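You operate a simulated robot arm through the tools that you are given. There is no shell and no other tool.

Carry out the task below with a simulated robot arm. There is one attempt and no reset: what you move stays moved.

## Task
Slacken the silver plate's three bolts, each with the key of its size.
Fine: A good quarter turn or more; the size is printed before each bolt; every key goes back in its tube.
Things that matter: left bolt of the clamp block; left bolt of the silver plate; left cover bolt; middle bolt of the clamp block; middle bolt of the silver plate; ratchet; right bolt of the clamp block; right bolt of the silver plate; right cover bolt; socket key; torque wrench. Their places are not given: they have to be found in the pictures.

It is judged by the outcome, as a careful person would: the job done as asked, and still so three seconds after it is handed in. It fails if anything else is knocked over, pushed out of place, dropped, spilled or broken.

## Robot
A 7-joint arm with a three-finger gripper, fixed in place. Base frame: the origin is at the foot of the arm, x ahead of it, y to its left, z up; the work surface is at about z = 920. Units: mm, degrees, N and s.
With the tool pointing down near the work surface it reaches from about 520 to 960 mm from the base axis. Its first joint turns from -166.0 to 166.0 degrees. Payload 2.69 kg.
Tool frame: the origin (TCP) lies between the finger pads and is the grasp point; the fingertips stand 29 mm ahead of it; z points along the fingers, y is the line along which they close. The gripper opens to 120 mm. The gripper's body begins 78 mm behind the TCP.
Orientation is that of the tool frame in the base frame, as [roll, pitch, yaw] about the fixed x, y, z axes, in that order (R = Rz(yaw) Ry(pitch) Rx(roll)). With the fingers straight down and closing along the base's y, the tool's x points along the base's -x, its y along +y and its z along -z.

## Interface
- The arm moves only by the tool nudge_tool. Its arguments are lists of equal length, an entry for each row: "offset": the shift along the base's x, y, z in mm, a list of three; "dr": the turn, a rotation vector about the base's x, y, z in degrees, a list of three; "claw": the finger opening in mm, from 0 to 120. In form: {"offset": [[dx, dy, dz], ...], "dr": [[wx, wy, wz], ...], "claw": [claw, ...]}. A call has 1 to 20 rows; each row is the pose to reach, as a shift and turn from the pose commanded when the call began. A row lasts 0.2 s, in which the tool goes at most 50 mm and 8.6 degrees; a call with a longer step from one row to the next is refused whole, and so is a gripper value outside its range. Where a pose cannot be reached the arm comes as near as it can. A force on the tool above 40 N (or 10 N above the force at the start of the call, whichever is more), or a blocked arm, ends the call early, and 0.2 s more pass. The fingers move at their own pace and stop on an object; they squeeze with about 29 N. The grip force told is the motor's: it shows also when the fingers shut on nothing. Time passes only in rows, and 0.2 s behind the last, so rows that repeat a pose let the fingers close. The reply holds the time, the measured pose of the TCP, the force on the tool along the base axes, the opening and the grip force, in the units named above and with some noise, with the torque about the TCP (base axes, N m) and any sound that the robot's microphone picked up.
- Cameras (640 x 400 px; columns grow to the right, rows downward): "scene" is fixed at [384.9, -659.4, 1761.1]; the picture's right is [0.16, 0.99, 0.00], its down [0.88, -0.15, -0.46] and it looks along [-0.45, 0.08, -0.89] (base axes); focal length 228 px, centre (320, 200). "wrist" rides on the gripper at [63, 0, -104] in the tool frame; the picture's right is [0.00, 1.00, 0.00], its down [-0.83, 0.00, -0.56] and it looks along [-0.56, 0.00, 0.83] (tool axes); focal length 275 px, centre (320, 200).
- get_image(camera): a new picture of that camera. It takes no simulated time.
- lift_body(by): slides the trunk up (or, below 0, down) by that many mm; the arm rides with it, the base frame stays. It gives what a move gives, with no picture.
- probe_pixels(camera, pixels): there is no depth. For up to 12 entries [column, row, z] of the newest picture of that camera ("zoom" is the newest enlarged one), the place [x, y] in the base frame at which the ray of that pixel passes the height z, good to about 2 mm, but the place of the scene camera against the robot may be out by one fixed shift of up to 25 mm in any direction. It takes no simulated time.
- enlarge(camera, box): a new picture of the part [left, top, right, bottom] of that camera's present view, enlarged. It takes no simulated time.
- finish_job(): hands the job in; it is judged then, once.

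Open the gripper and draw the arm clear of the work before you hand the job in, unless the task says otherwise.

The tools are called as name(argument=value, ...) on one line, values as JSON. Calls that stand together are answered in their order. nudge_tool: Moves the arm, as the interface text tells. Its arguments: {"type":"object","properties":{"offset":{"type":"array","items":{"type":"array","items":{"type":"number"}}},"dr":{"type":"array","items":{"type":"array","items":{"type":"number"}}},"claw":{"type":"array","items":{"type":"number"}}},"required":["offset","dr","claw"]} The other tools are called the same way: lift_body (by) slides the trunk up or down; get_image (camera) takes a picture; probe_pixels (camera, pixels) gives the place at which the rays of pixels pass given heights; enlarge (camera, box) takes an enlarged picture of a part of a camera's view; finish_job () hands the job in.

At the start:

```text
clock: 0.0
eef_pos: [-39.4, -413.0, 1289.7]
tcp_rot: [-180.0, 0.1, -180.0]
contact_force: [0.3, -0.9, -0.3]
moment: [0.02, 0.03, 0.0]
width: 119.8
finger_force: 0.0
trunk travel left (down, up): [-475.0, 111.0]
```

scene: 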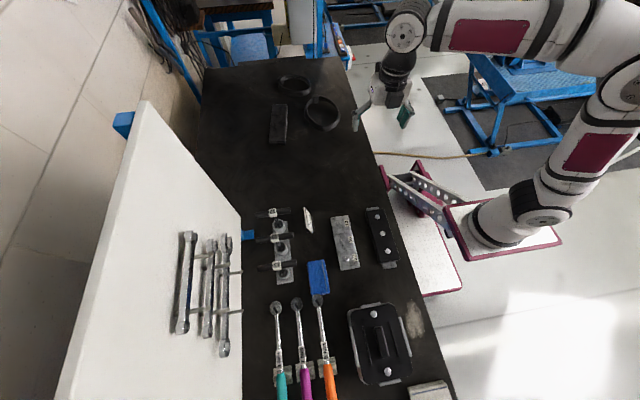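
wrist: 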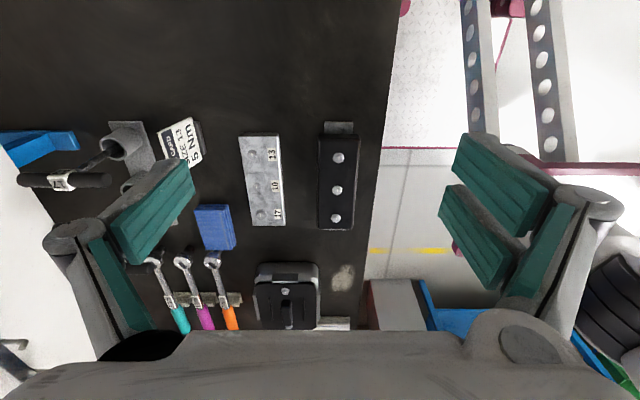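

I start by looking closer at the bench: the silver plate appears at about (345,243) in the scene, with tubes/keys at (280,245).

enlarge(camera="scene", box=[240, 190, 400, 290])

enlarge(camera="wrist", box=[0, 100, 360, 325])

enlarge(camera="scene", box=[240, 280, 440, 400])

```text
4.00 times, centred on (320, 240) of scene
```

zoom: 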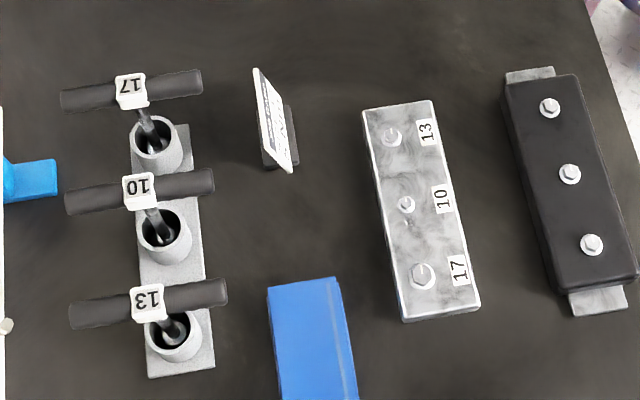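

```text
1.78 times, centred on (180, 212) of wrist
```

zoom: 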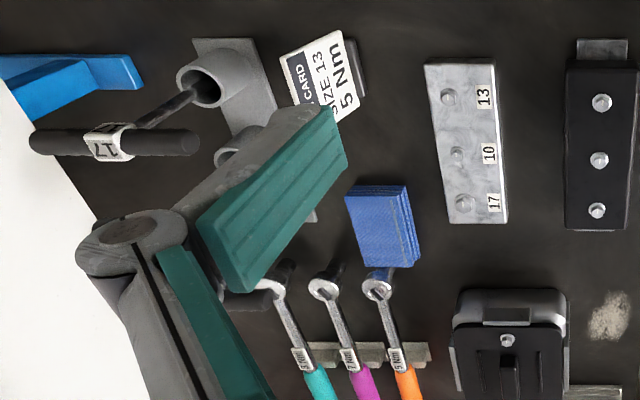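

```text
3.20 times, centred on (340, 340) of scene
```

zoom: 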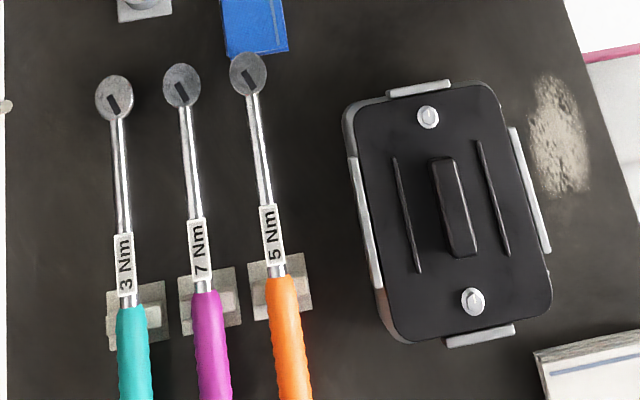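

The three T-keys (17, 10, 13) stand in tubes, and the silver plate's bolts are sized 13, 10, 17. I probe rough places at several heights.

probe_pixels(camera="scene", pixels=[[272.5, 212.5, 1050], [275, 237.5, 1050], [277, 265, 1050], [279.5, 225.5, 970], [281, 249, 970], [283, 274, 970], [338, 224, 940], [341.5, 241, 940], [345.5, 258.5, 940], [345, 243, 920], [306, 220, 940], [318, 275, 940]])

get_image(camera="wrist")

probe_pixels(camera="wrist", pixels=[[252, 155, 940], [257, 186, 940], [261, 214, 940], [61, 181, 1050], [338, 157, 960], [336, 190, 960], [334, 218, 960]])

```text
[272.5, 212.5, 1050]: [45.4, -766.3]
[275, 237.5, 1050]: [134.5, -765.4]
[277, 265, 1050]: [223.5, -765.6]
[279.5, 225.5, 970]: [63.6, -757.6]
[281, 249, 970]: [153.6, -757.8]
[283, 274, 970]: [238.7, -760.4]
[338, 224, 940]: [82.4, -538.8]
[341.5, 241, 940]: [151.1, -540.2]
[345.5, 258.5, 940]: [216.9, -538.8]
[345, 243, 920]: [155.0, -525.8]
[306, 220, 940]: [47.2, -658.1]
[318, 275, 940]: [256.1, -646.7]
```

```text
taken
```

wrist: 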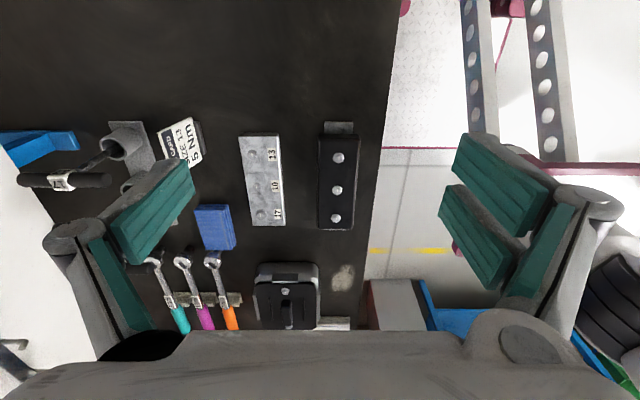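

```text
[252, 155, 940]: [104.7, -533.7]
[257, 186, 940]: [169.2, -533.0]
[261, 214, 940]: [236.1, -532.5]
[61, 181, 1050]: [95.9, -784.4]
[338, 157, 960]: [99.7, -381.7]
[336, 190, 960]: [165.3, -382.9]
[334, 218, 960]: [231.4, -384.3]
```

The wrist and scene views agree with a scene shift of about (+20,+6); the T-keys stand near y≈-753 with handles near z≈1085. I turn the tool -90° about z so the camera sits on the robot's side and look at the keys from closer.

nudge_tool(offset=[[16, -15, 0], [32, -30, 0], [48, -45, 0], [64, -60, 0], [80, -75, 0], [96, -90, 0], [112, -105, 0], [128, -120, 0], [144, -135, 0], [160, -150, 0], [176, -165, 0], [190, -180, 0]], dr=[[0, 0, -7.5], [0, 0, -15], [0, 0, -22.5], [0, 0, -30], [0, 0, -37.5], [0, 0, -45], [0, 0, -52.5], [0, 0, -60], [0, 0, -67.5], [0, 0, -75], [0, 0, -82.5], [0, 0, -90]], claw=[120, 120, 120, 120, 120, 120, 120, 120, 120, 120, 120, 120])

get_image(camera="wrist")

get_image(camera="scene")

```text
clock: 2.6
eef_pos: [150.7, -593.7, 1289.4]
tcp_rot: [-180.0, 0.1, 89.8]
contact_force: [-0.2, -0.1, 0.4]
moment: [-0.02, -0.01, 0.03]
width: 119.9
finger_force: 0.1
trunk travel left (down, up): [-475.0, 111.0]
```

```text
taken
```

wrist: 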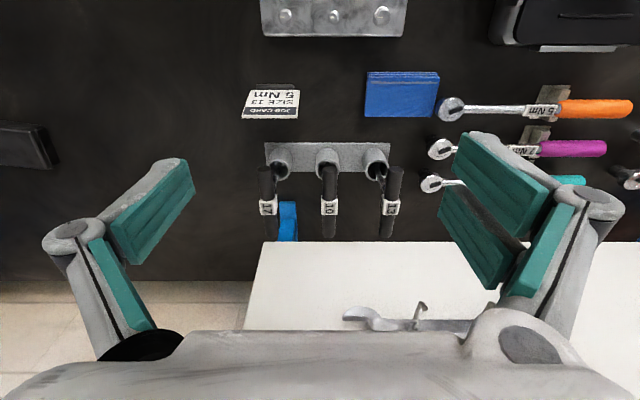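

```text
taken
```

scene: 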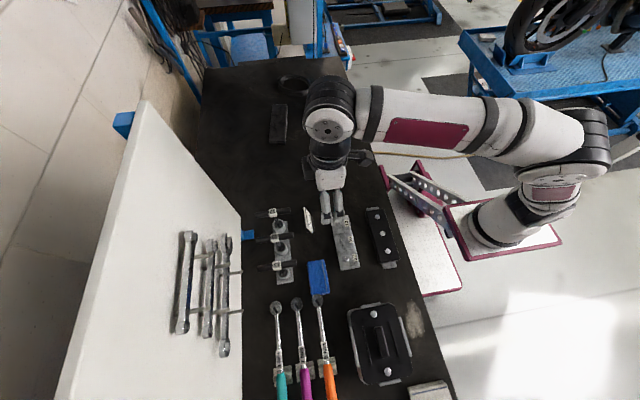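

The camera now looks at the three handles at about (267,200), (329,205), (390,207), with tube mouths at row 160. I enlarge and probe.

enlarge(camera="wrist", box=[230, 120, 430, 245])

probe_pixels(camera="wrist", pixels=[[280, 160, 970], [327, 160, 970], [375, 160, 970], [268, 207, 1085], [329, 208, 1085], [390, 207, 1085], [286, 15, 945], [333, 15, 945], [381, 14, 945]])

```text
3.20 times, centred on (330, 182) of wrist
```

zoom: 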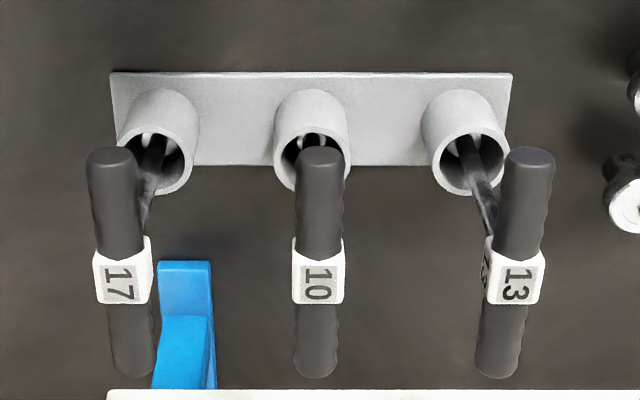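

```text
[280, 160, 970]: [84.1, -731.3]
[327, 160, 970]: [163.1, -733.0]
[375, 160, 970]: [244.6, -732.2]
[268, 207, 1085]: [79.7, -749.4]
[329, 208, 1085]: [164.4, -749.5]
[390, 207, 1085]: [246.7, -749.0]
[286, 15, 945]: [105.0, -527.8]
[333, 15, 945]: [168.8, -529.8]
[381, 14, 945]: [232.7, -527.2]
```

Handles are dark cylinders with a white label block at the centre. I descend and move nearer for a second view to triangulate heights.

nudge_tool(offset=[[5, -30, -25], [10, -60, -50], [13, -90, -75], [13, -106, -90]], dr=[[0, 0, 0], [0, 0, 0], [0, 0, 0], [0, 0, 0]], claw=[120, 120, 120, 120])

get_image(camera="wrist")

enlarge(camera="wrist", box=[200, 80, 440, 230])

```text
clock: 3.6
eef_pos: [163.6, -694.0, 1198.3]
tcp_rot: [-179.9, 0.0, 90.0]
contact_force: [0.0, 0.9, 0.6]
moment: [-0.01, -0.01, 0.01]
width: 120.0
finger_force: 0.1
out of reach, approached as far as the arm can: row 4
trunk travel left (down, up): [-475.0, 111.0]
```

```text
taken
```

wrist: 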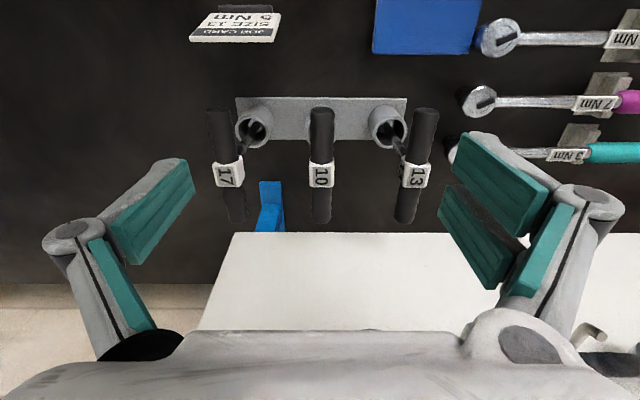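

```text
2.67 times, centred on (320, 155) of wrist
```

zoom: 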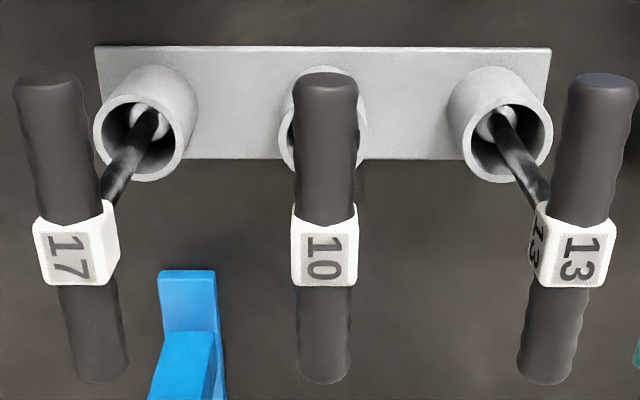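

Triangulation puts label tops at about z≈1089 at (80,-750), (165,-750), (250,-750). The arm is near its reach limit at this height, so I raise the trunk, then bring the tool over the middle key (10).

lift_body(by=105)

```text
clock: 5.0
eef_pos: [165.0, -695.5, 1303.5]
tcp_rot: [180.0, 0.0, 90.1]
contact_force: [-0.6, -0.2, -0.3]
moment: [0.0, 0.02, -0.02]
width: 119.8
finger_force: 0.0
trunk travel left (down, up): [-580.0, 6.0]
```

Trunk is up. I lower to about z=1180 over the middle key with the claw part-closed to 60 mm.

nudge_tool(offset=[[0, -10, -35], [0, -20, -70], [0, -35, -100], [0, -52, -123]], dr=[[0, 0, 0], [0, 0, 0], [0, 0, 0], [0, 0, 0]], claw=[60, 60, 60, 60])

get_image(camera="wrist")

get_image(camera="scene")

```text
clock: 6.0
eef_pos: [162.4, -728.2, 1186.0]
tcp_rot: [179.9, 0.0, 89.9]
contact_force: [0.1, -0.4, -0.6]
moment: [0.03, -0.01, 0.03]
width: 59.8
finger_force: 0.1
out of reach, approached as far as the arm can: row 3, 4
trunk travel left (down, up): [-580.0, 6.0]
```

```text
taken
```

wrist: 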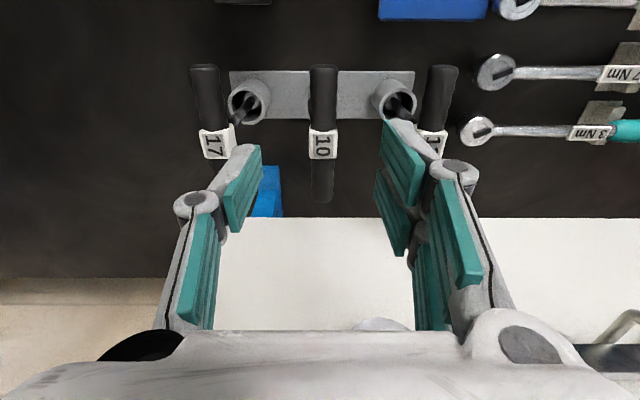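

```text
taken
```

scene: 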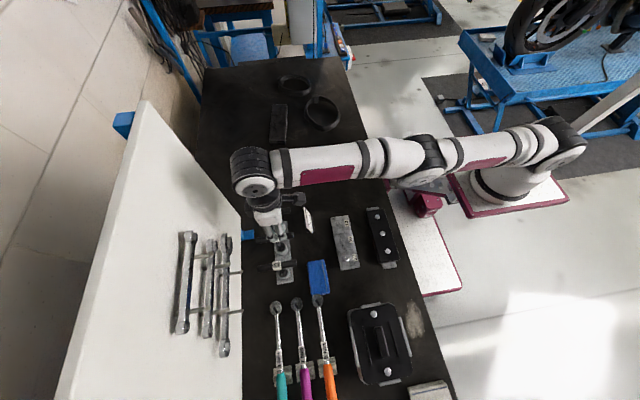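

The arm stopped at (162,-728,1186), short of the command. I repeat the same command and then a lower one to see whether it's a reach limit or slow convergence.

nudge_tool(offset=[[0, 0, 0], [0, 0, 0], [0, 0, 0], [0, 0, -20], [0, 0, -40]], dr=[[0, 0, 0], [0, 0, 0], [0, 0, 0], [0, 0, 0], [0, 0, 0]], claw=[60, 60, 60, 60, 60])

```text
clock: 7.2
eef_pos: [161.3, -731.6, 1145.6]
tcp_rot: [180.0, -0.1, 90.0]
contact_force: [-0.5, 0.4, -0.6]
moment: [-0.02, -0.03, 0.0]
width: 59.9
finger_force: 0.0
out of reach, approached as far as the arm can: row 5
trunk travel left (down, up): [-580.0, 6.0]
```

Reach seems limited here. I probe the arm's base in the scene picture and look at the posture to understand the limit.

get_image(camera="scene")

probe_pixels(camera="scene", pixels=[[510, 190, 600], [510, 190, 800], [510, 190, 1000], [510, 190, 1200], [430, 150, 1300], [430, 150, 1500], [260, 170, 1400], [260, 170, 1300]])

enlarge(camera="scene", box=[220, 60, 620, 310])

```text
taken
```

scene: 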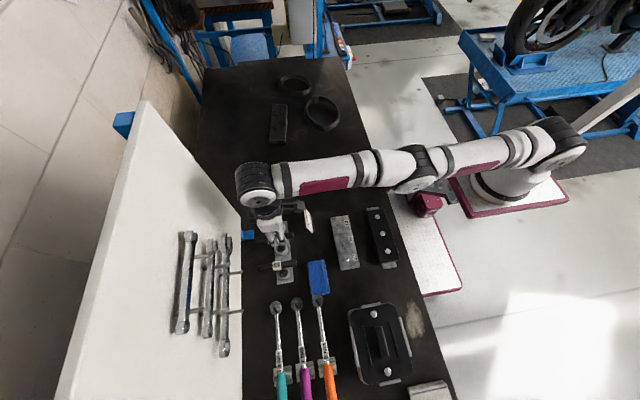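

```text
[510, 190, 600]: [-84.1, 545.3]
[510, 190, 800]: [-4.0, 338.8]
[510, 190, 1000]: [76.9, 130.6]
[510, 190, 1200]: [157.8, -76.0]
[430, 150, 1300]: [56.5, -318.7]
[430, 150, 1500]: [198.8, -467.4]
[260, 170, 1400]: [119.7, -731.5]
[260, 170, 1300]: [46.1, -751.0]
```

```text
1.60 times, centred on (420, 185) of scene
```

zoom: 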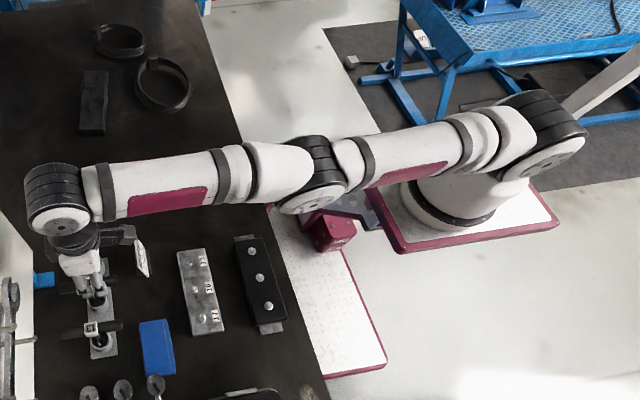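

I test whether yaw affects the limit: turning back by +20° and then -20° while pressing 20 mm further out, staying above the handles.

nudge_tool(offset=[[0, 20, 0], [0, 20, 0], [0, 20, 0], [0, 0, 0], [0, -20, 0]], dr=[[0, 0, 7], [0, 0, 14], [0, 0, 20], [0, 0, 20], [0, 0, 20]], claw=[60, 60, 60, 60, 60])

nudge_tool(offset=[[0, 20, 0], [0, 20, 0], [0, 20, 0], [0, 20, 0], [0, 20, 0], [0, 0, 0], [0, -20, 0]], dr=[[0, 0, -7], [0, 0, -14], [0, 0, -21], [0, 0, -28], [0, 0, -35], [0, 0, -40], [0, 0, -40]], claw=[60, 60, 60, 60, 60, 60, 60])

```text
clock: 8.4
eef_pos: [161.3, -732.7, 1145.5]
tcp_rot: [-179.9, 0.0, 109.9]
contact_force: [0.1, -1.5, -0.4]
moment: [0.04, -0.02, 0.03]
width: 60.0
finger_force: 0.0
out of reach, approached as far as the arm can: row 1, 2, 3, 5
trunk travel left (down, up): [-580.0, 6.0]
```

```text
clock: 10.0
eef_pos: [165.3, -734.0, 1145.9]
tcp_rot: [-180.0, 0.0, 70.0]
contact_force: [-0.5, 0.9, 0.0]
moment: [-0.03, 0.0, 0.0]
width: 60.0
finger_force: 0.1
out of reach, approached as far as the arm can: row 1, 2, 3, 4, 5, 7
trunk travel left (down, up): [-580.0, 6.0]
```

It reports even inward rows as out of reach, suggesting a singular stretched posture. I restore yaw and retreat inwards to see how it behaves.

nudge_tool(offset=[[0, 10, 5], [0, 25, 10], [0, 45, 15], [0, 65, 15], [0, 85, 15]], dr=[[0, 0, 5], [0, 0, 10], [0, 0, 15], [0, 0, 20], [0, 0, 20]], claw=[60, 60, 60, 60, 60])

get_image(camera="scene")

```text
clock: 11.2
eef_pos: [170.1, -728.9, 1168.6]
tcp_rot: [179.9, -0.1, 89.9]
contact_force: [-1.0, -0.2, 0.2]
moment: [0.01, -0.04, -0.01]
width: 60.0
finger_force: 0.0
out of reach, approached as far as the arm can: row 1, 2, 3, 4, 5
trunk travel left (down, up): [-580.0, 6.0]
```

```text
taken
```

scene: 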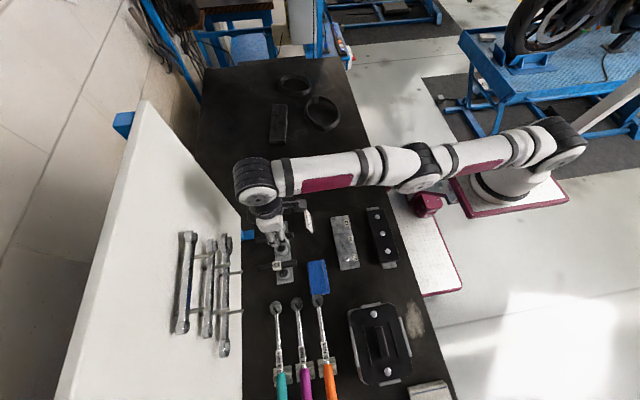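

The arm seems stuck near a straight singular posture. I try going up with an inward move to bend out of it.

nudge_tool(offset=[[0, 5, 30], [0, 10, 60], [0, 30, 90], [0, 60, 110], [0, 100, 120], [0, 130, 120]], dr=[[0, 0, 0], [0, 0, 0], [0, 0, 0], [0, 0, 0], [0, 0, 0], [0, 0, 0]], claw=[60, 60, 60, 60, 60, 60])

get_image(camera="scene")

```text
clock: 12.6
eef_pos: [177.5, -685.1, 1317.4]
tcp_rot: [-180.0, -0.2, 90.0]
contact_force: [0.2, -0.3, -0.4]
moment: [0.04, 0.01, -0.02]
width: 60.1
finger_force: 0.0
out of reach, approached as far as the arm can: row 3, 4, 5, 6
trunk travel left (down, up): [-580.0, 6.0]
```

```text
taken
```

scene: 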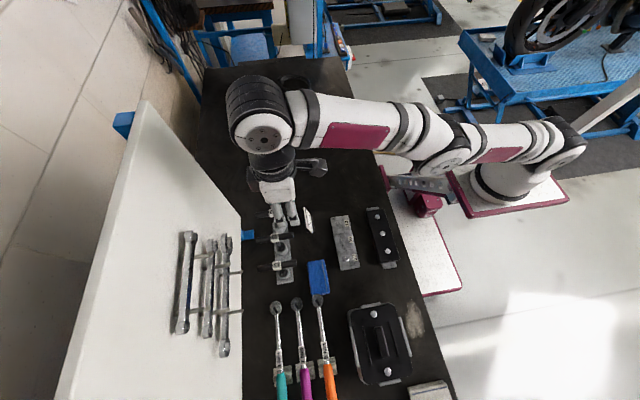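

All boundary points fit a wrist that's bent the wrong way (an inward wrist offset). I enlarge the wrist to see its structure.

enlarge(camera="scene", box=[200, 60, 360, 260])

enlarge(camera="scene", box=[360, 60, 640, 235])

```text
2.00 times, centred on (280, 160) of scene
```

zoom: 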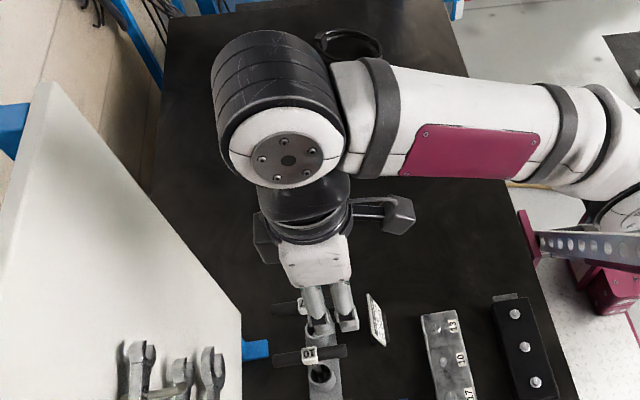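

```text
2.29 times, centred on (500, 148) of scene
```

zoom: 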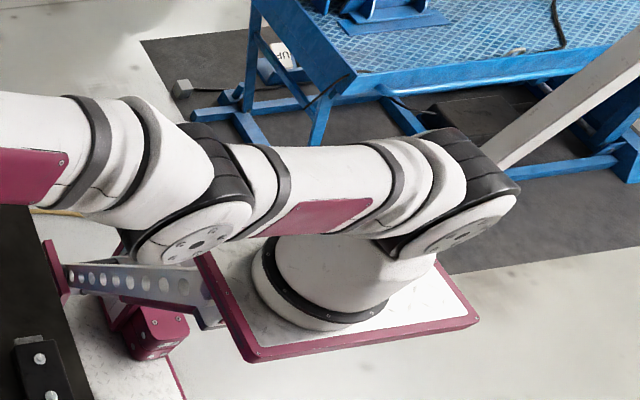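

The gripper hangs inboard of the wrist, and the arm is straight, so I should use a tilted tool for the outer positions. First I try leaving the straight posture with a down-and-inward move, which bends the elbow.

nudge_tool(offset=[[0, 10, -30], [0, 30, -60], [0, 50, -80], [0, 80, -90], [0, 110, -90]], dr=[[0, 0, 0], [0, 0, 0], [0, 0, 0], [0, 0, 0], [0, 0, 0]], claw=[60, 60, 60, 60, 60])

get_image(camera="scene")

```text
clock: 13.8
eef_pos: [185.5, -704.9, 1263.0]
tcp_rot: [180.0, -0.1, 90.0]
contact_force: [0.0, 0.3, 0.0]
moment: [0.01, -0.02, 0.0]
width: 59.9
finger_force: 0.0
out of reach, approached as far as the arm can: row 1, 2, 3, 4, 5
trunk travel left (down, up): [-580.0, 6.0]
```

```text
taken
```

scene: 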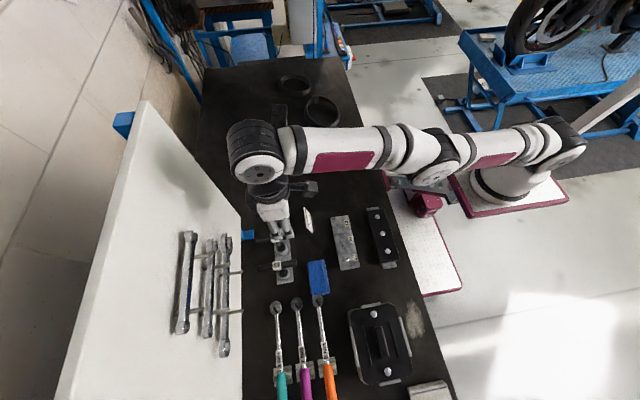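

I try pitching the tool (fingers inward by up to 24°) along an arc about the wrist, which should force the elbow to bend.

nudge_tool(offset=[[0, 37, 14], [0, 72, 30], [0, 105, 48], [0, 130, 48], [0, 155, 48], [0, 180, 48]], dr=[[8, 0, 0], [16, 0, 0], [24, 0, 0], [24, 0, 0], [24, 0, 0], [24, 0, 0]], claw=[60, 60, 60, 60, 60, 60])

```text
clock: 15.2
eef_pos: [184.2, -524.6, 1311.1]
tcp_rot: [-180.0, -24.0, 89.9]
contact_force: [-0.4, 0.7, -0.5]
moment: [0.02, 0.03, 0.01]
width: 60.0
finger_force: 0.0
out of reach, approached as far as the arm can: row 3
trunk travel left (down, up): [-580.0, 6.0]
```

The elbow is bent again and the arm is free. Now I tilt the tool to fingers-outward 25° and move toward the middle key at about (165,-690,1200).

nudge_tool(offset=[[-3, -20, -15], [-6, -40, -30], [-9, -60, -45], [-12, -80, -60], [-15, -100, -75], [-17, -125, -90], [-19, -150, -105], [-19, -165, -110]], dr=[[-7, 0, 0], [-14, 0, 0], [-21, 0, 0], [-28, 0, 0], [-35, 0, 0], [-42, 0, 0], [-49, 0, 0], [-49, 0, 0]], claw=[60, 60, 60, 60, 60, 60, 60, 60])

get_image(camera="wrist")

get_image(camera="scene")

```text
clock: 17.0
eef_pos: [166.8, -690.0, 1201.5]
tcp_rot: [180.0, 25.1, 89.9]
contact_force: [0.1, -0.4, 0.4]
moment: [-0.04, -0.01, 0.0]
width: 60.0
finger_force: 0.0
trunk travel left (down, up): [-580.0, 6.0]
```

```text
taken
```

wrist: 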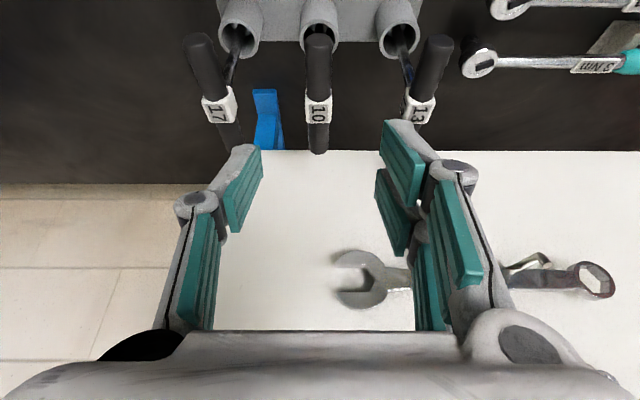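

```text
taken
```

scene: 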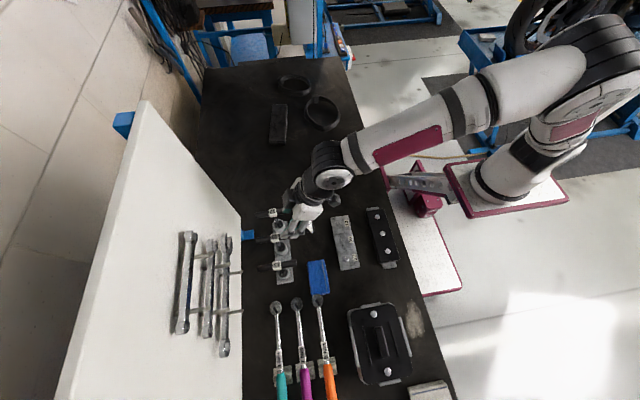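

I enlarge the keys in this view for a more careful height estimate.

enlarge(camera="wrist", box=[180, 0, 480, 188])

probe_pixels(camera="wrist", pixels=[[319, 105, 1090], [319, 105, 1050], [319, 35, 1090], [319, 35, 1050], [319, 150, 1090], [319, 150, 1050]])

```text
2.13 times, centred on (330, 94) of wrist
```

zoom: 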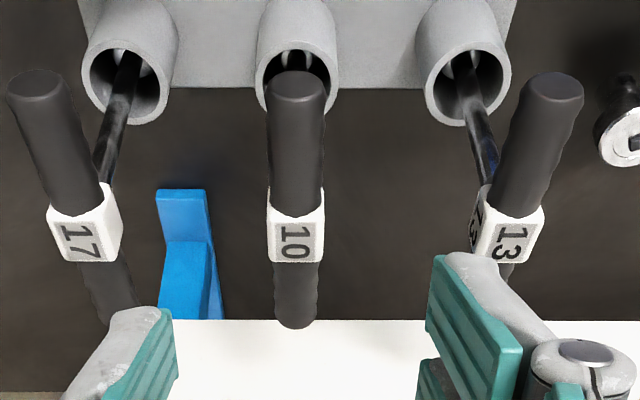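

```text
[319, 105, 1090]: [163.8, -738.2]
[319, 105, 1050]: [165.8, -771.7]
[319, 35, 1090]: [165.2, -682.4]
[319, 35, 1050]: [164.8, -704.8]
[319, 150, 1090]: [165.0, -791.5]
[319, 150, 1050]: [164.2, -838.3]
```

Triangulating from three views puts the label tops at z≈1080, the bar centres at ≈1070 and y≈-755. I move above the middle key (10) with tips still clear.

nudge_tool(offset=[[0, -25, -25], [-1, -45, -50], [-1.5, -65, -76], [-1.5, -65, -76]], dr=[[0, 0, 0], [0, 0, 0], [0, 0, 0], [0, 0, 0]], claw=[60, 60, 60, 60])

get_image(camera="wrist")

enlarge(camera="scene", box=[230, 160, 350, 310])

```text
clock: 18.0
eef_pos: [163.8, -755.7, 1126.1]
tcp_rot: [180.0, 25.0, 90.0]
contact_force: [0.3, -0.6, -0.3]
moment: [-0.01, 0.0, -0.02]
width: 60.2
finger_force: 0.1
trunk travel left (down, up): [-580.0, 6.0]
```

```text
taken
```

wrist: 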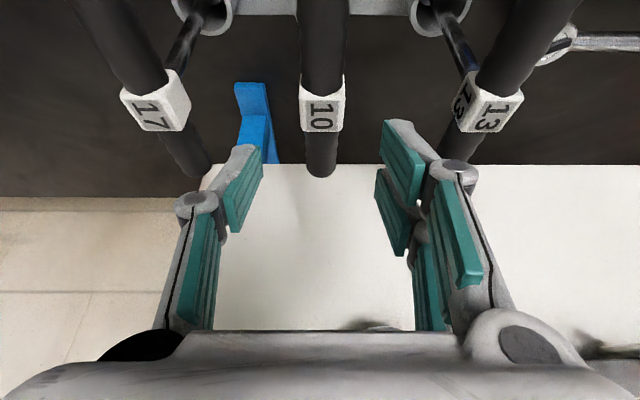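

```text
2.67 times, centred on (290, 235) of scene
```

zoom: 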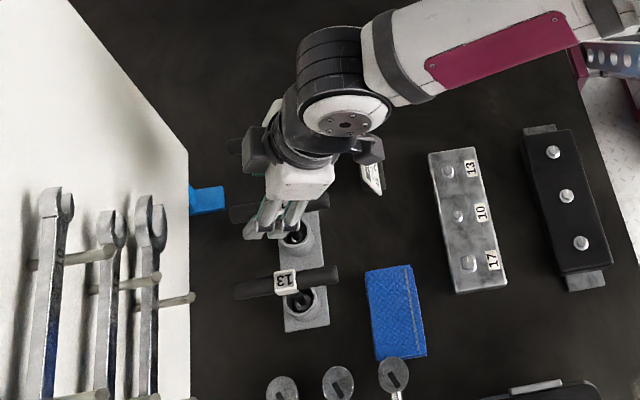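

The label 10 is centred at (321,117), i.e. (164,-757). I descend 56 mm and close on it.

nudge_tool(offset=[[0.5, -1, -30], [0.5, -1, -56], [0.5, -1, -56]], dr=[[0, 0, 0], [0, 0, 0], [0, 0, 0]], claw=[60, 60, 60])

get_image(camera="wrist")

```text
clock: 18.8
eef_pos: [163.6, -756.3, 1070.1]
tcp_rot: [-179.9, 25.0, 90.0]
contact_force: [0.8, -0.5, 0.0]
moment: [-0.01, -0.01, 0.01]
width: 60.0
finger_force: 0.0
trunk travel left (down, up): [-580.0, 6.0]
```

```text
taken
```

wrist: 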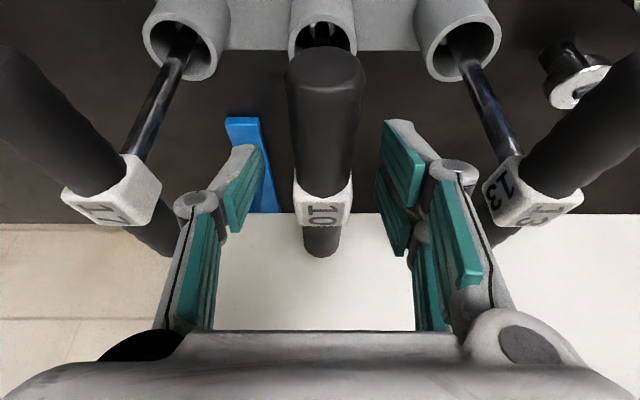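

The label block sits around (321,200) while the TCP projects to (320,187): about 4 mm higher and 2 mm farther. I adjust and close on the label.

nudge_tool(offset=[[0.5, -2, 3], [0.5, -2, 3], [0.5, -2, 3], [0.5, -2, 3], [0.5, -2, 3]], dr=[[0, 0, 0], [0, 0, 0], [0, 0, 0], [0, 0, 0], [0, 0, 0]], claw=[60, 40, 10, 10, 10])

get_image(camera="wrist")

```text
clock: 20.0
eef_pos: [164.6, -757.6, 1073.7]
tcp_rot: [180.0, 25.0, 90.0]
contact_force: [0.4, -0.3, 0.3]
moment: [-0.02, 0.0, 0.03]
width: 18.0
finger_force: 28.7
trunk travel left (down, up): [-580.0, 6.0]
```

```text
taken
```

wrist: 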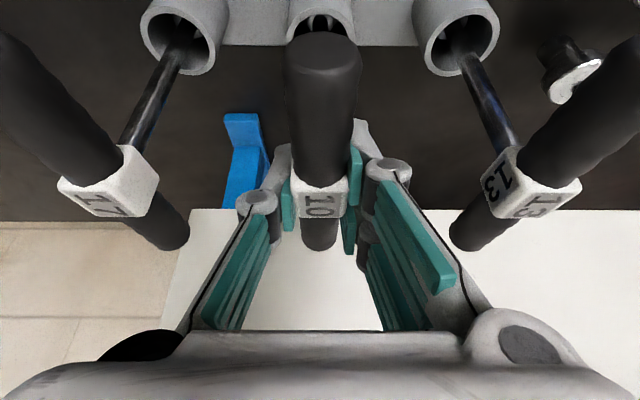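

Gripped at 18 mm. I lift the key straight up out of the tube.

nudge_tool(offset=[[0, 0, 15], [0, 0, 30], [0, 0, 45], [0, 0, 60], [0, 0, 75], [0, 0, 80]], dr=[[0, 0, 0], [0, 0, 0], [0, 0, 0], [0, 0, 0], [0, 0, 0], [0, 0, 0]], claw=[10, 10, 10, 10, 10, 10])

get_image(camera="wrist")

enlarge(camera="scene", box=[230, 160, 350, 310])

```text
clock: 21.4
eef_pos: [165.5, -758.4, 1153.2]
tcp_rot: [179.9, 25.0, 89.9]
contact_force: [0.6, -0.1, -1.1]
moment: [-0.01, 0.0, 0.02]
width: 18.4
finger_force: 29.6
trunk travel left (down, up): [-580.0, 6.0]
```

```text
taken
```

wrist: 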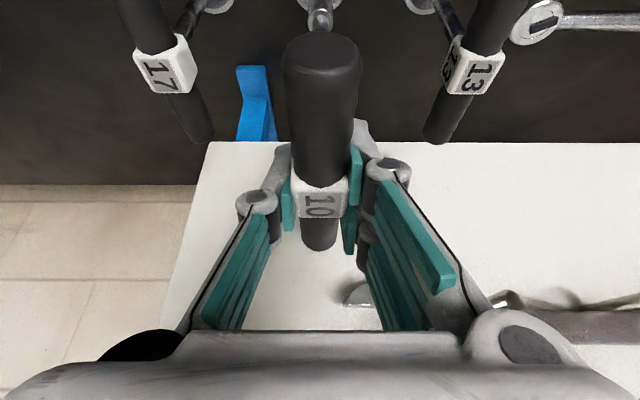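

```text
2.67 times, centred on (290, 235) of scene
```

zoom: 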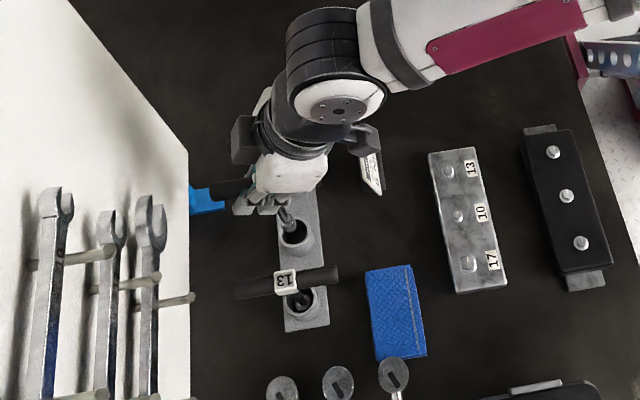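

The key is out (tip near z≈1005, so about 148 mm from grip to tip). I carry it over the plate's middle bolt (10), near (169,-532), keeping it high.

nudge_tool(offset=[[0, 0, 10], [0, 30, 12], [0, 60, 12], [1, 90, 12], [2, 120, 12], [3, 150, 12], [4, 180, 12], [4, 205, 12], [4, 222, 12], [4, 222, 12]], dr=[[0, 0, 0], [0, 0, 0], [0, 0, 0], [0, 0, 0], [0, 0, 0], [0, 0, 0], [0, 0, 0], [0, 0, 0], [0, 0, 0], [0, 0, 0]], claw=[10, 10, 10, 10, 10, 10, 10, 10, 10, 10])

get_image(camera="wrist")

enlarge(camera="scene", box=[280, 180, 400, 280])

enlarge(camera="wrist", box=[240, 0, 400, 100])

```text
clock: 23.6
eef_pos: [168.7, -535.5, 1164.9]
tcp_rot: [179.9, 25.0, 89.9]
contact_force: [-0.7, 0.3, -1.7]
moment: [0.01, 0.02, -0.01]
width: 18.4
finger_force: 28.9
trunk travel left (down, up): [-580.0, 6.0]
```

```text
taken
```

wrist: 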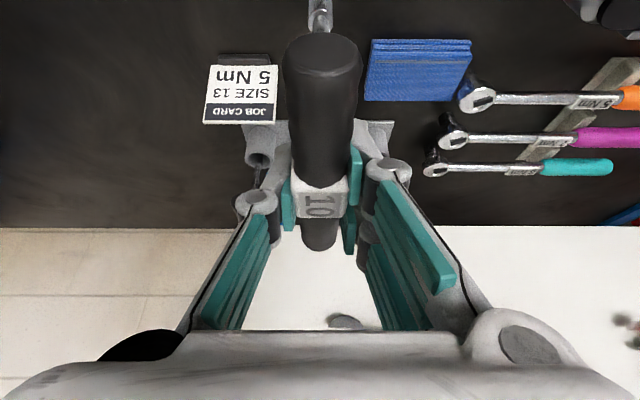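

```text
4.00 times, centred on (340, 230) of scene
```

zoom: 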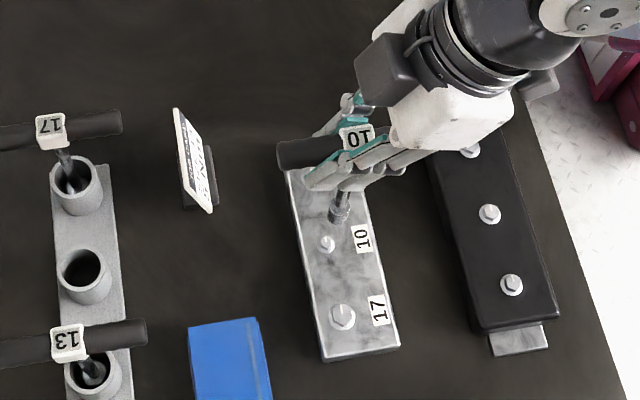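

```text
4.00 times, centred on (320, 50) of wrist
```

zoom: 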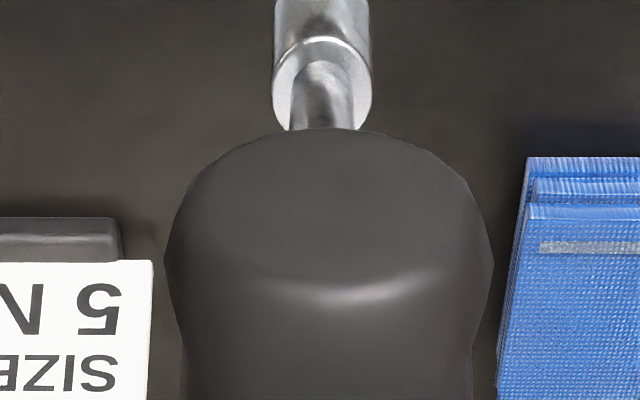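

The socket tip appears at scene (344.5,234) and bolt 10 at (341.5,241). I zoom in more for precise relative alignment.

enlarge(camera="scene", box=[324, 218, 364, 243])

```text
16.00 times, centred on (344, 230) of scene
```

zoom: 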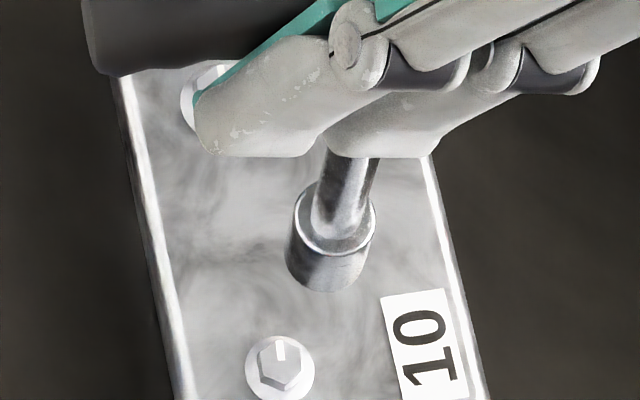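

The zoom is sharp. I probe the socket's lower rim centre (326,262) and the bolt head (280,362) at candidate heights.

probe_pixels(camera="zoom", pixels=[[326, 262, 1017], [326, 262, 1007], [340, 215, 1037], [280, 362, 950], [280, 362, 945], [280, 362, 955], [280, 372, 940], [208, 92, 945]])

```text
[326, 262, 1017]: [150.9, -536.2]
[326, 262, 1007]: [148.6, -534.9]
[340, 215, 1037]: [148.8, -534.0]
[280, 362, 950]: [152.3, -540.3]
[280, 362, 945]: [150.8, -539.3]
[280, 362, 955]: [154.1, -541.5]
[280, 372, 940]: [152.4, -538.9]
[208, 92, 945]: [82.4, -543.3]
```

The scene puts the bolt within a few mm of the key axis, but with height ambiguity. I lower the key by 48 mm so the tip hangs just above the bolt and compare directly.

nudge_tool(offset=[[0, 0, -20], [0, 0, -40], [0, 0, -48], [0, 0, -48]], dr=[[0, 0, 0], [0, 0, 0], [0, 0, 0], [0, 0, 0]], claw=[10, 10, 10, 10])

enlarge(camera="scene", box=[324, 224, 364, 249])

```text
clock: 24.6
eef_pos: [168.4, -537.1, 1117.2]
tcp_rot: [-179.9, 25.0, 89.9]
contact_force: [-0.2, -0.4, -2.3]
moment: [0.0, -0.01, 0.02]
width: 18.2
finger_force: 29.1
trunk travel left (down, up): [-580.0, 6.0]
```

```text
16.00 times, centred on (344, 236) of scene
```

zoom: 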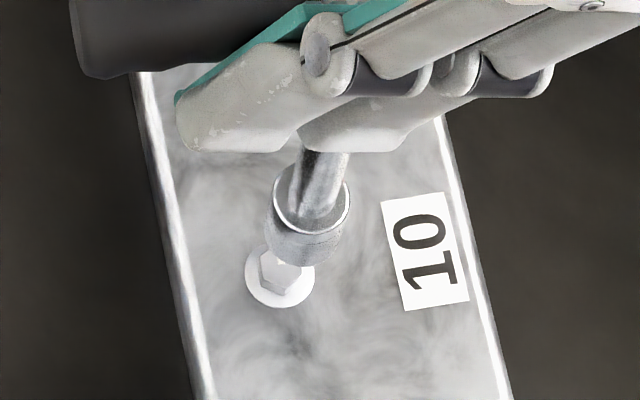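

The socket's lower rim is at (305,240) and bolt head top at (280,265); after the remaining descent the key would be ~3.7 mm too far toward +y. I shift -3.7 mm in y and lower 8 mm, and look again.

nudge_tool(offset=[[0, -3.7, 0], [0, -3.7, -8], [0, -3.7, -8]], dr=[[0, 0, 0], [0, 0, 0], [0, 0, 0]], claw=[10, 10, 10])

enlarge(camera="scene", box=[330, 230, 354, 245])

```text
clock: 25.4
eef_pos: [168.4, -540.1, 1109.3]
tcp_rot: [180.0, 25.0, 89.8]
contact_force: [-0.3, -0.1, -0.6]
moment: [-0.03, 0.01, -0.01]
width: 18.1
finger_force: 28.9
trunk travel left (down, up): [-580.0, 6.0]
```

```text
16.00 times, centred on (342, 238) of scene
```

zoom: 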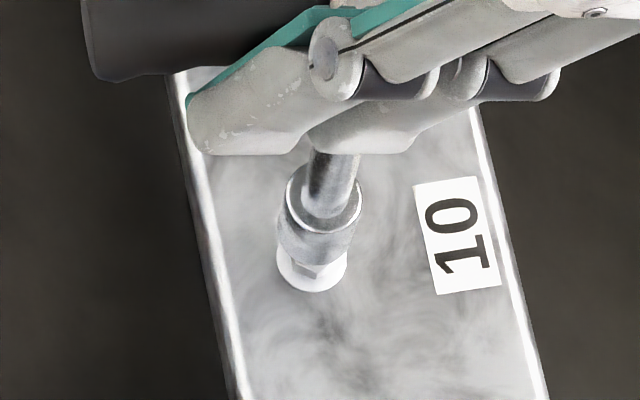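

Now the socket sits right over the bolt (rim centre ≈(316,240), head ≈(312,251), about 7 mm to go). I lower slowly.

nudge_tool(offset=[[0, 0, -2], [0, 0, -4], [0, 0, -5.5], [0, 0, -7], [0, 0, -8], [0, 0, -9], [0, 0, -10]], dr=[[0, 0, 0], [0, 0, 0], [0, 0, 0], [0, 0, 0], [0, 0, 0], [0, 0, 0], [0, 0, 0]], claw=[10, 10, 10, 10, 10, 10, 10])

enlarge(camera="scene", box=[330, 230, 354, 245])

```text
clock: 27.0
eef_pos: [169.4, -539.5, 1098.9]
tcp_rot: [179.9, 25.0, 89.9]
contact_force: [-0.4, 0.3, -0.9]
moment: [0.0, 0.01, 0.03]
width: 18.4
finger_force: 29.1
trunk travel left (down, up): [-580.0, 6.0]
```

```text
16.00 times, centred on (342, 238) of scene
```

zoom: 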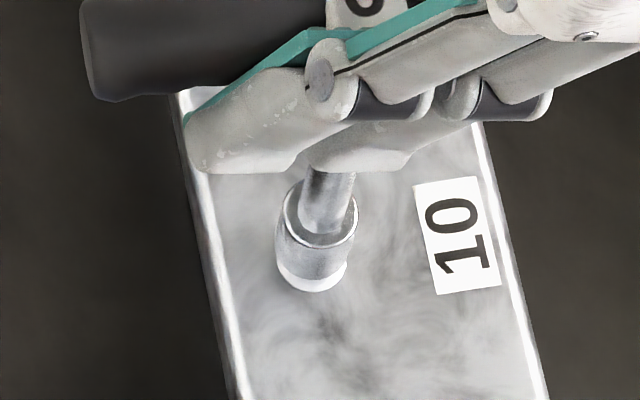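

No contact yet, and the head is now hidden under the socket. I keep lowering in small steps.

nudge_tool(offset=[[0, 0, -1.5], [0, 0, -3], [0, 0, -4.5], [0, 0, -6], [0, 0, -7.5], [0, 0, -9], [0, 0, -10.5], [0, 0, -12]], dr=[[0, 0, 0], [0, 0, 0], [0, 0, 0], [0, 0, 0], [0, 0, 0], [0, 0, 0], [0, 0, 0], [0, 0, 0]], claw=[10, 10, 10, 10, 10, 10, 10, 10])

enlarge(camera="scene", box=[330, 230, 354, 245])

```text
clock: 28.8
eef_pos: [171.0, -539.7, 1090.4]
tcp_rot: [179.9, 25.3, 90.0]
contact_force: [1.0, 13.1, 32.3]
moment: [0.18, -0.01, 0.01]
width: 18.4
finger_force: 28.6
trunk travel left (down, up): [-580.0, 6.0]
```

```text
16.00 times, centred on (342, 238) of scene
```

zoom: 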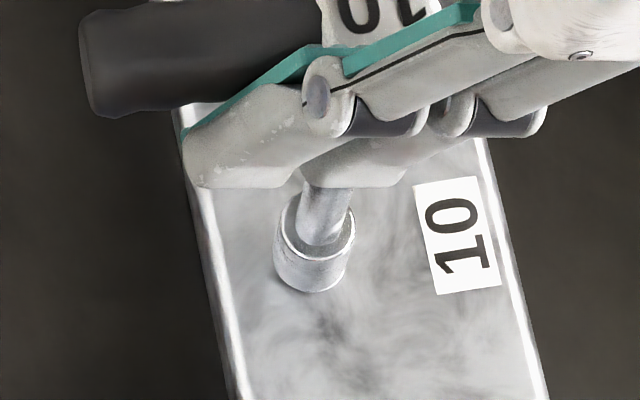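

The socket has gone down over the head to the flange, with 32 N of press. I look at the grip from the wrist to fix the offset between key axis and TCP before turning.

nudge_tool(offset=[[0, 0, 2], [0, 0, 2.5]], dr=[[0, 0, 0], [0, 0, 0]], claw=[10, 10])

enlarge(camera="wrist", box=[240, 100, 400, 260])

enlarge(camera="scene", box=[320, 205, 376, 240])

```text
clock: 29.4
eef_pos: [169.2, -540.7, 1090.0]
tcp_rot: [179.9, 24.9, 89.9]
contact_force: [0.9, 1.3, 12.3]
moment: [-0.69, -0.02, 0.02]
width: 18.4
finger_force: 29.0
trunk travel left (down, up): [-580.0, 6.0]
```

```text
2.50 times, centred on (320, 180) of wrist
```

zoom: 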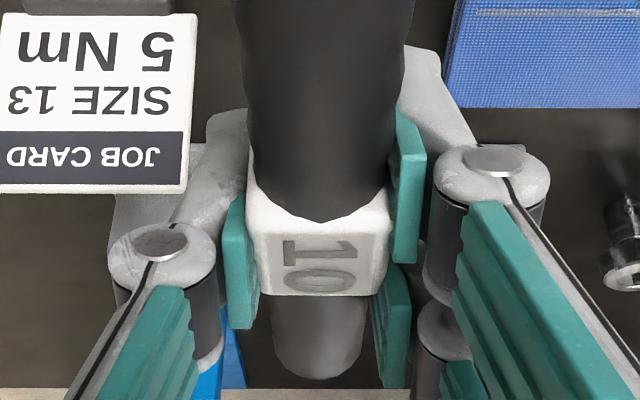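

```text
11.43 times, centred on (348, 222) of scene
```

zoom: 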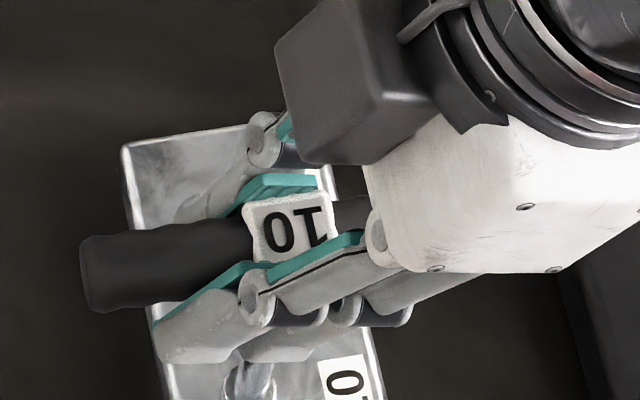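

The label sits ~9 mm inboard of the TCP, so the key axis is near (169.5,-530.5). I turn 24° counter-clockwise (from above) about that axis and check torque and sound.

nudge_tool(offset=[[0.66, 0.02, 0], [1.3, 0.1, 0], [1.97, 0.2, 0], [2.6, 0.36, 0], [3.25, 0.57, 0], [3.86, 0.82, 0]], dr=[[0, 0, 4], [0, 0, 8], [0, 0, 12], [0, 0, 16], [0, 0, 20], [0, 0, 24]], claw=[10, 10, 10, 10, 10, 10])

enlarge(camera="scene", box=[320, 205, 376, 240])

enlarge(camera="scene", box=[330, 230, 354, 245])

```text
clock: 30.8
eef_pos: [173.0, -540.0, 1088.7]
tcp_rot: [-180.0, 25.0, 113.9]
contact_force: [-3.1, -4.2, 8.7]
moment: [0.13, -0.02, -0.02]
width: 18.1
finger_force: 29.6
trunk travel left (down, up): [-580.0, 6.0]
```

```text
11.43 times, centred on (348, 222) of scene
```

zoom: 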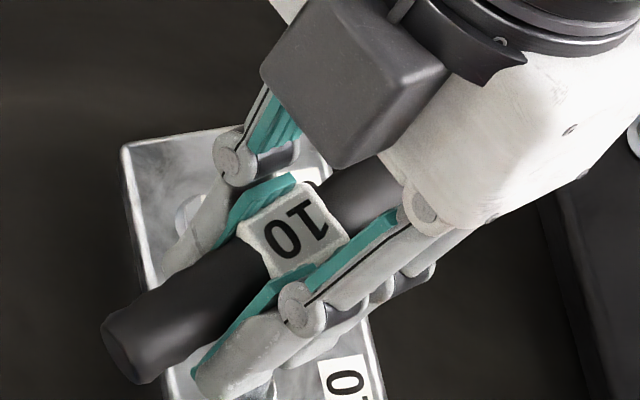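

```text
16.00 times, centred on (342, 238) of scene
```

zoom: 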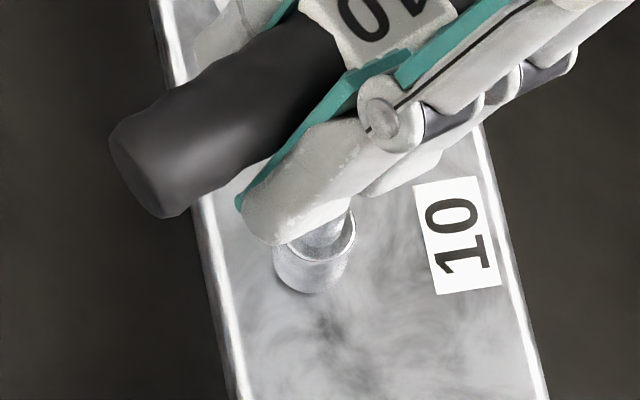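

The key turned with the gripper with almost no torque, and dropped 1.3 mm as if the hex just seated. I continue turning by 60° more about the same axis with a slight press.

nudge_tool(offset=[[1.17, 0.62, -0.5], [2.24, 1.4, -1], [3.2, 2.32, -1], [4.01, 3.37, -1], [4.67, 4.51, -1], [5.17, 5.74, -1], [5.49, 7.03, -1], [5.58, 7.69, -1]], dr=[[0, 0, 8], [0, 0, 16], [0, 0, 24], [0, 0, 32], [0, 0, 40], [0, 0, 48], [0, 0, 56], [0, 0, 60]], claw=[10, 10, 10, 10, 10, 10, 10, 10])

enlarge(camera="scene", box=[320, 205, 376, 240])

get_image(camera="scene")

```text
clock: 32.6
eef_pos: [177.7, -532.5, 1090.1]
tcp_rot: [-179.8, 25.1, 173.9]
contact_force: [-11.3, -14.6, 27.7]
moment: [-0.02, -0.2, 0.12]
width: 18.1
finger_force: 29.1
trunk travel left (down, up): [-580.0, 6.0]
```

```text
11.43 times, centred on (348, 222) of scene
```

zoom: 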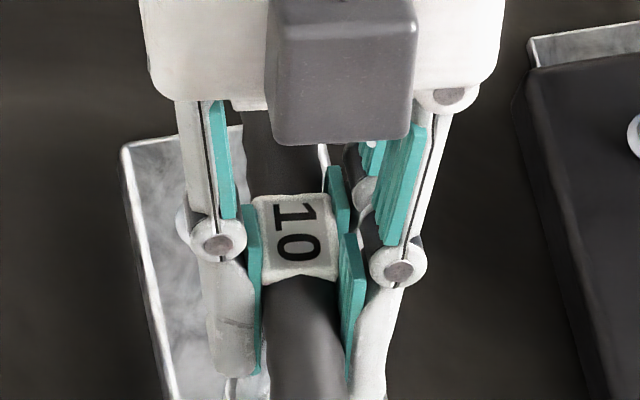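

```text
taken
```

scene: 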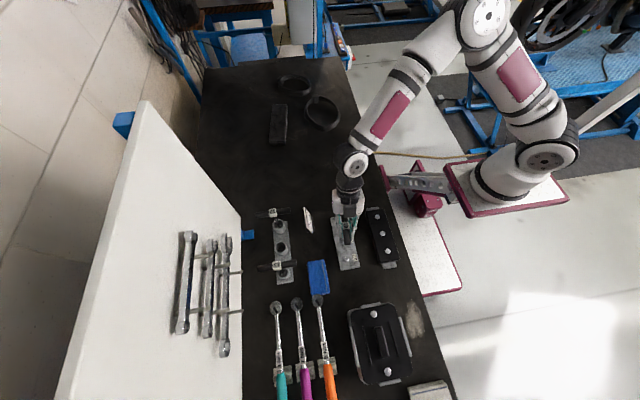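

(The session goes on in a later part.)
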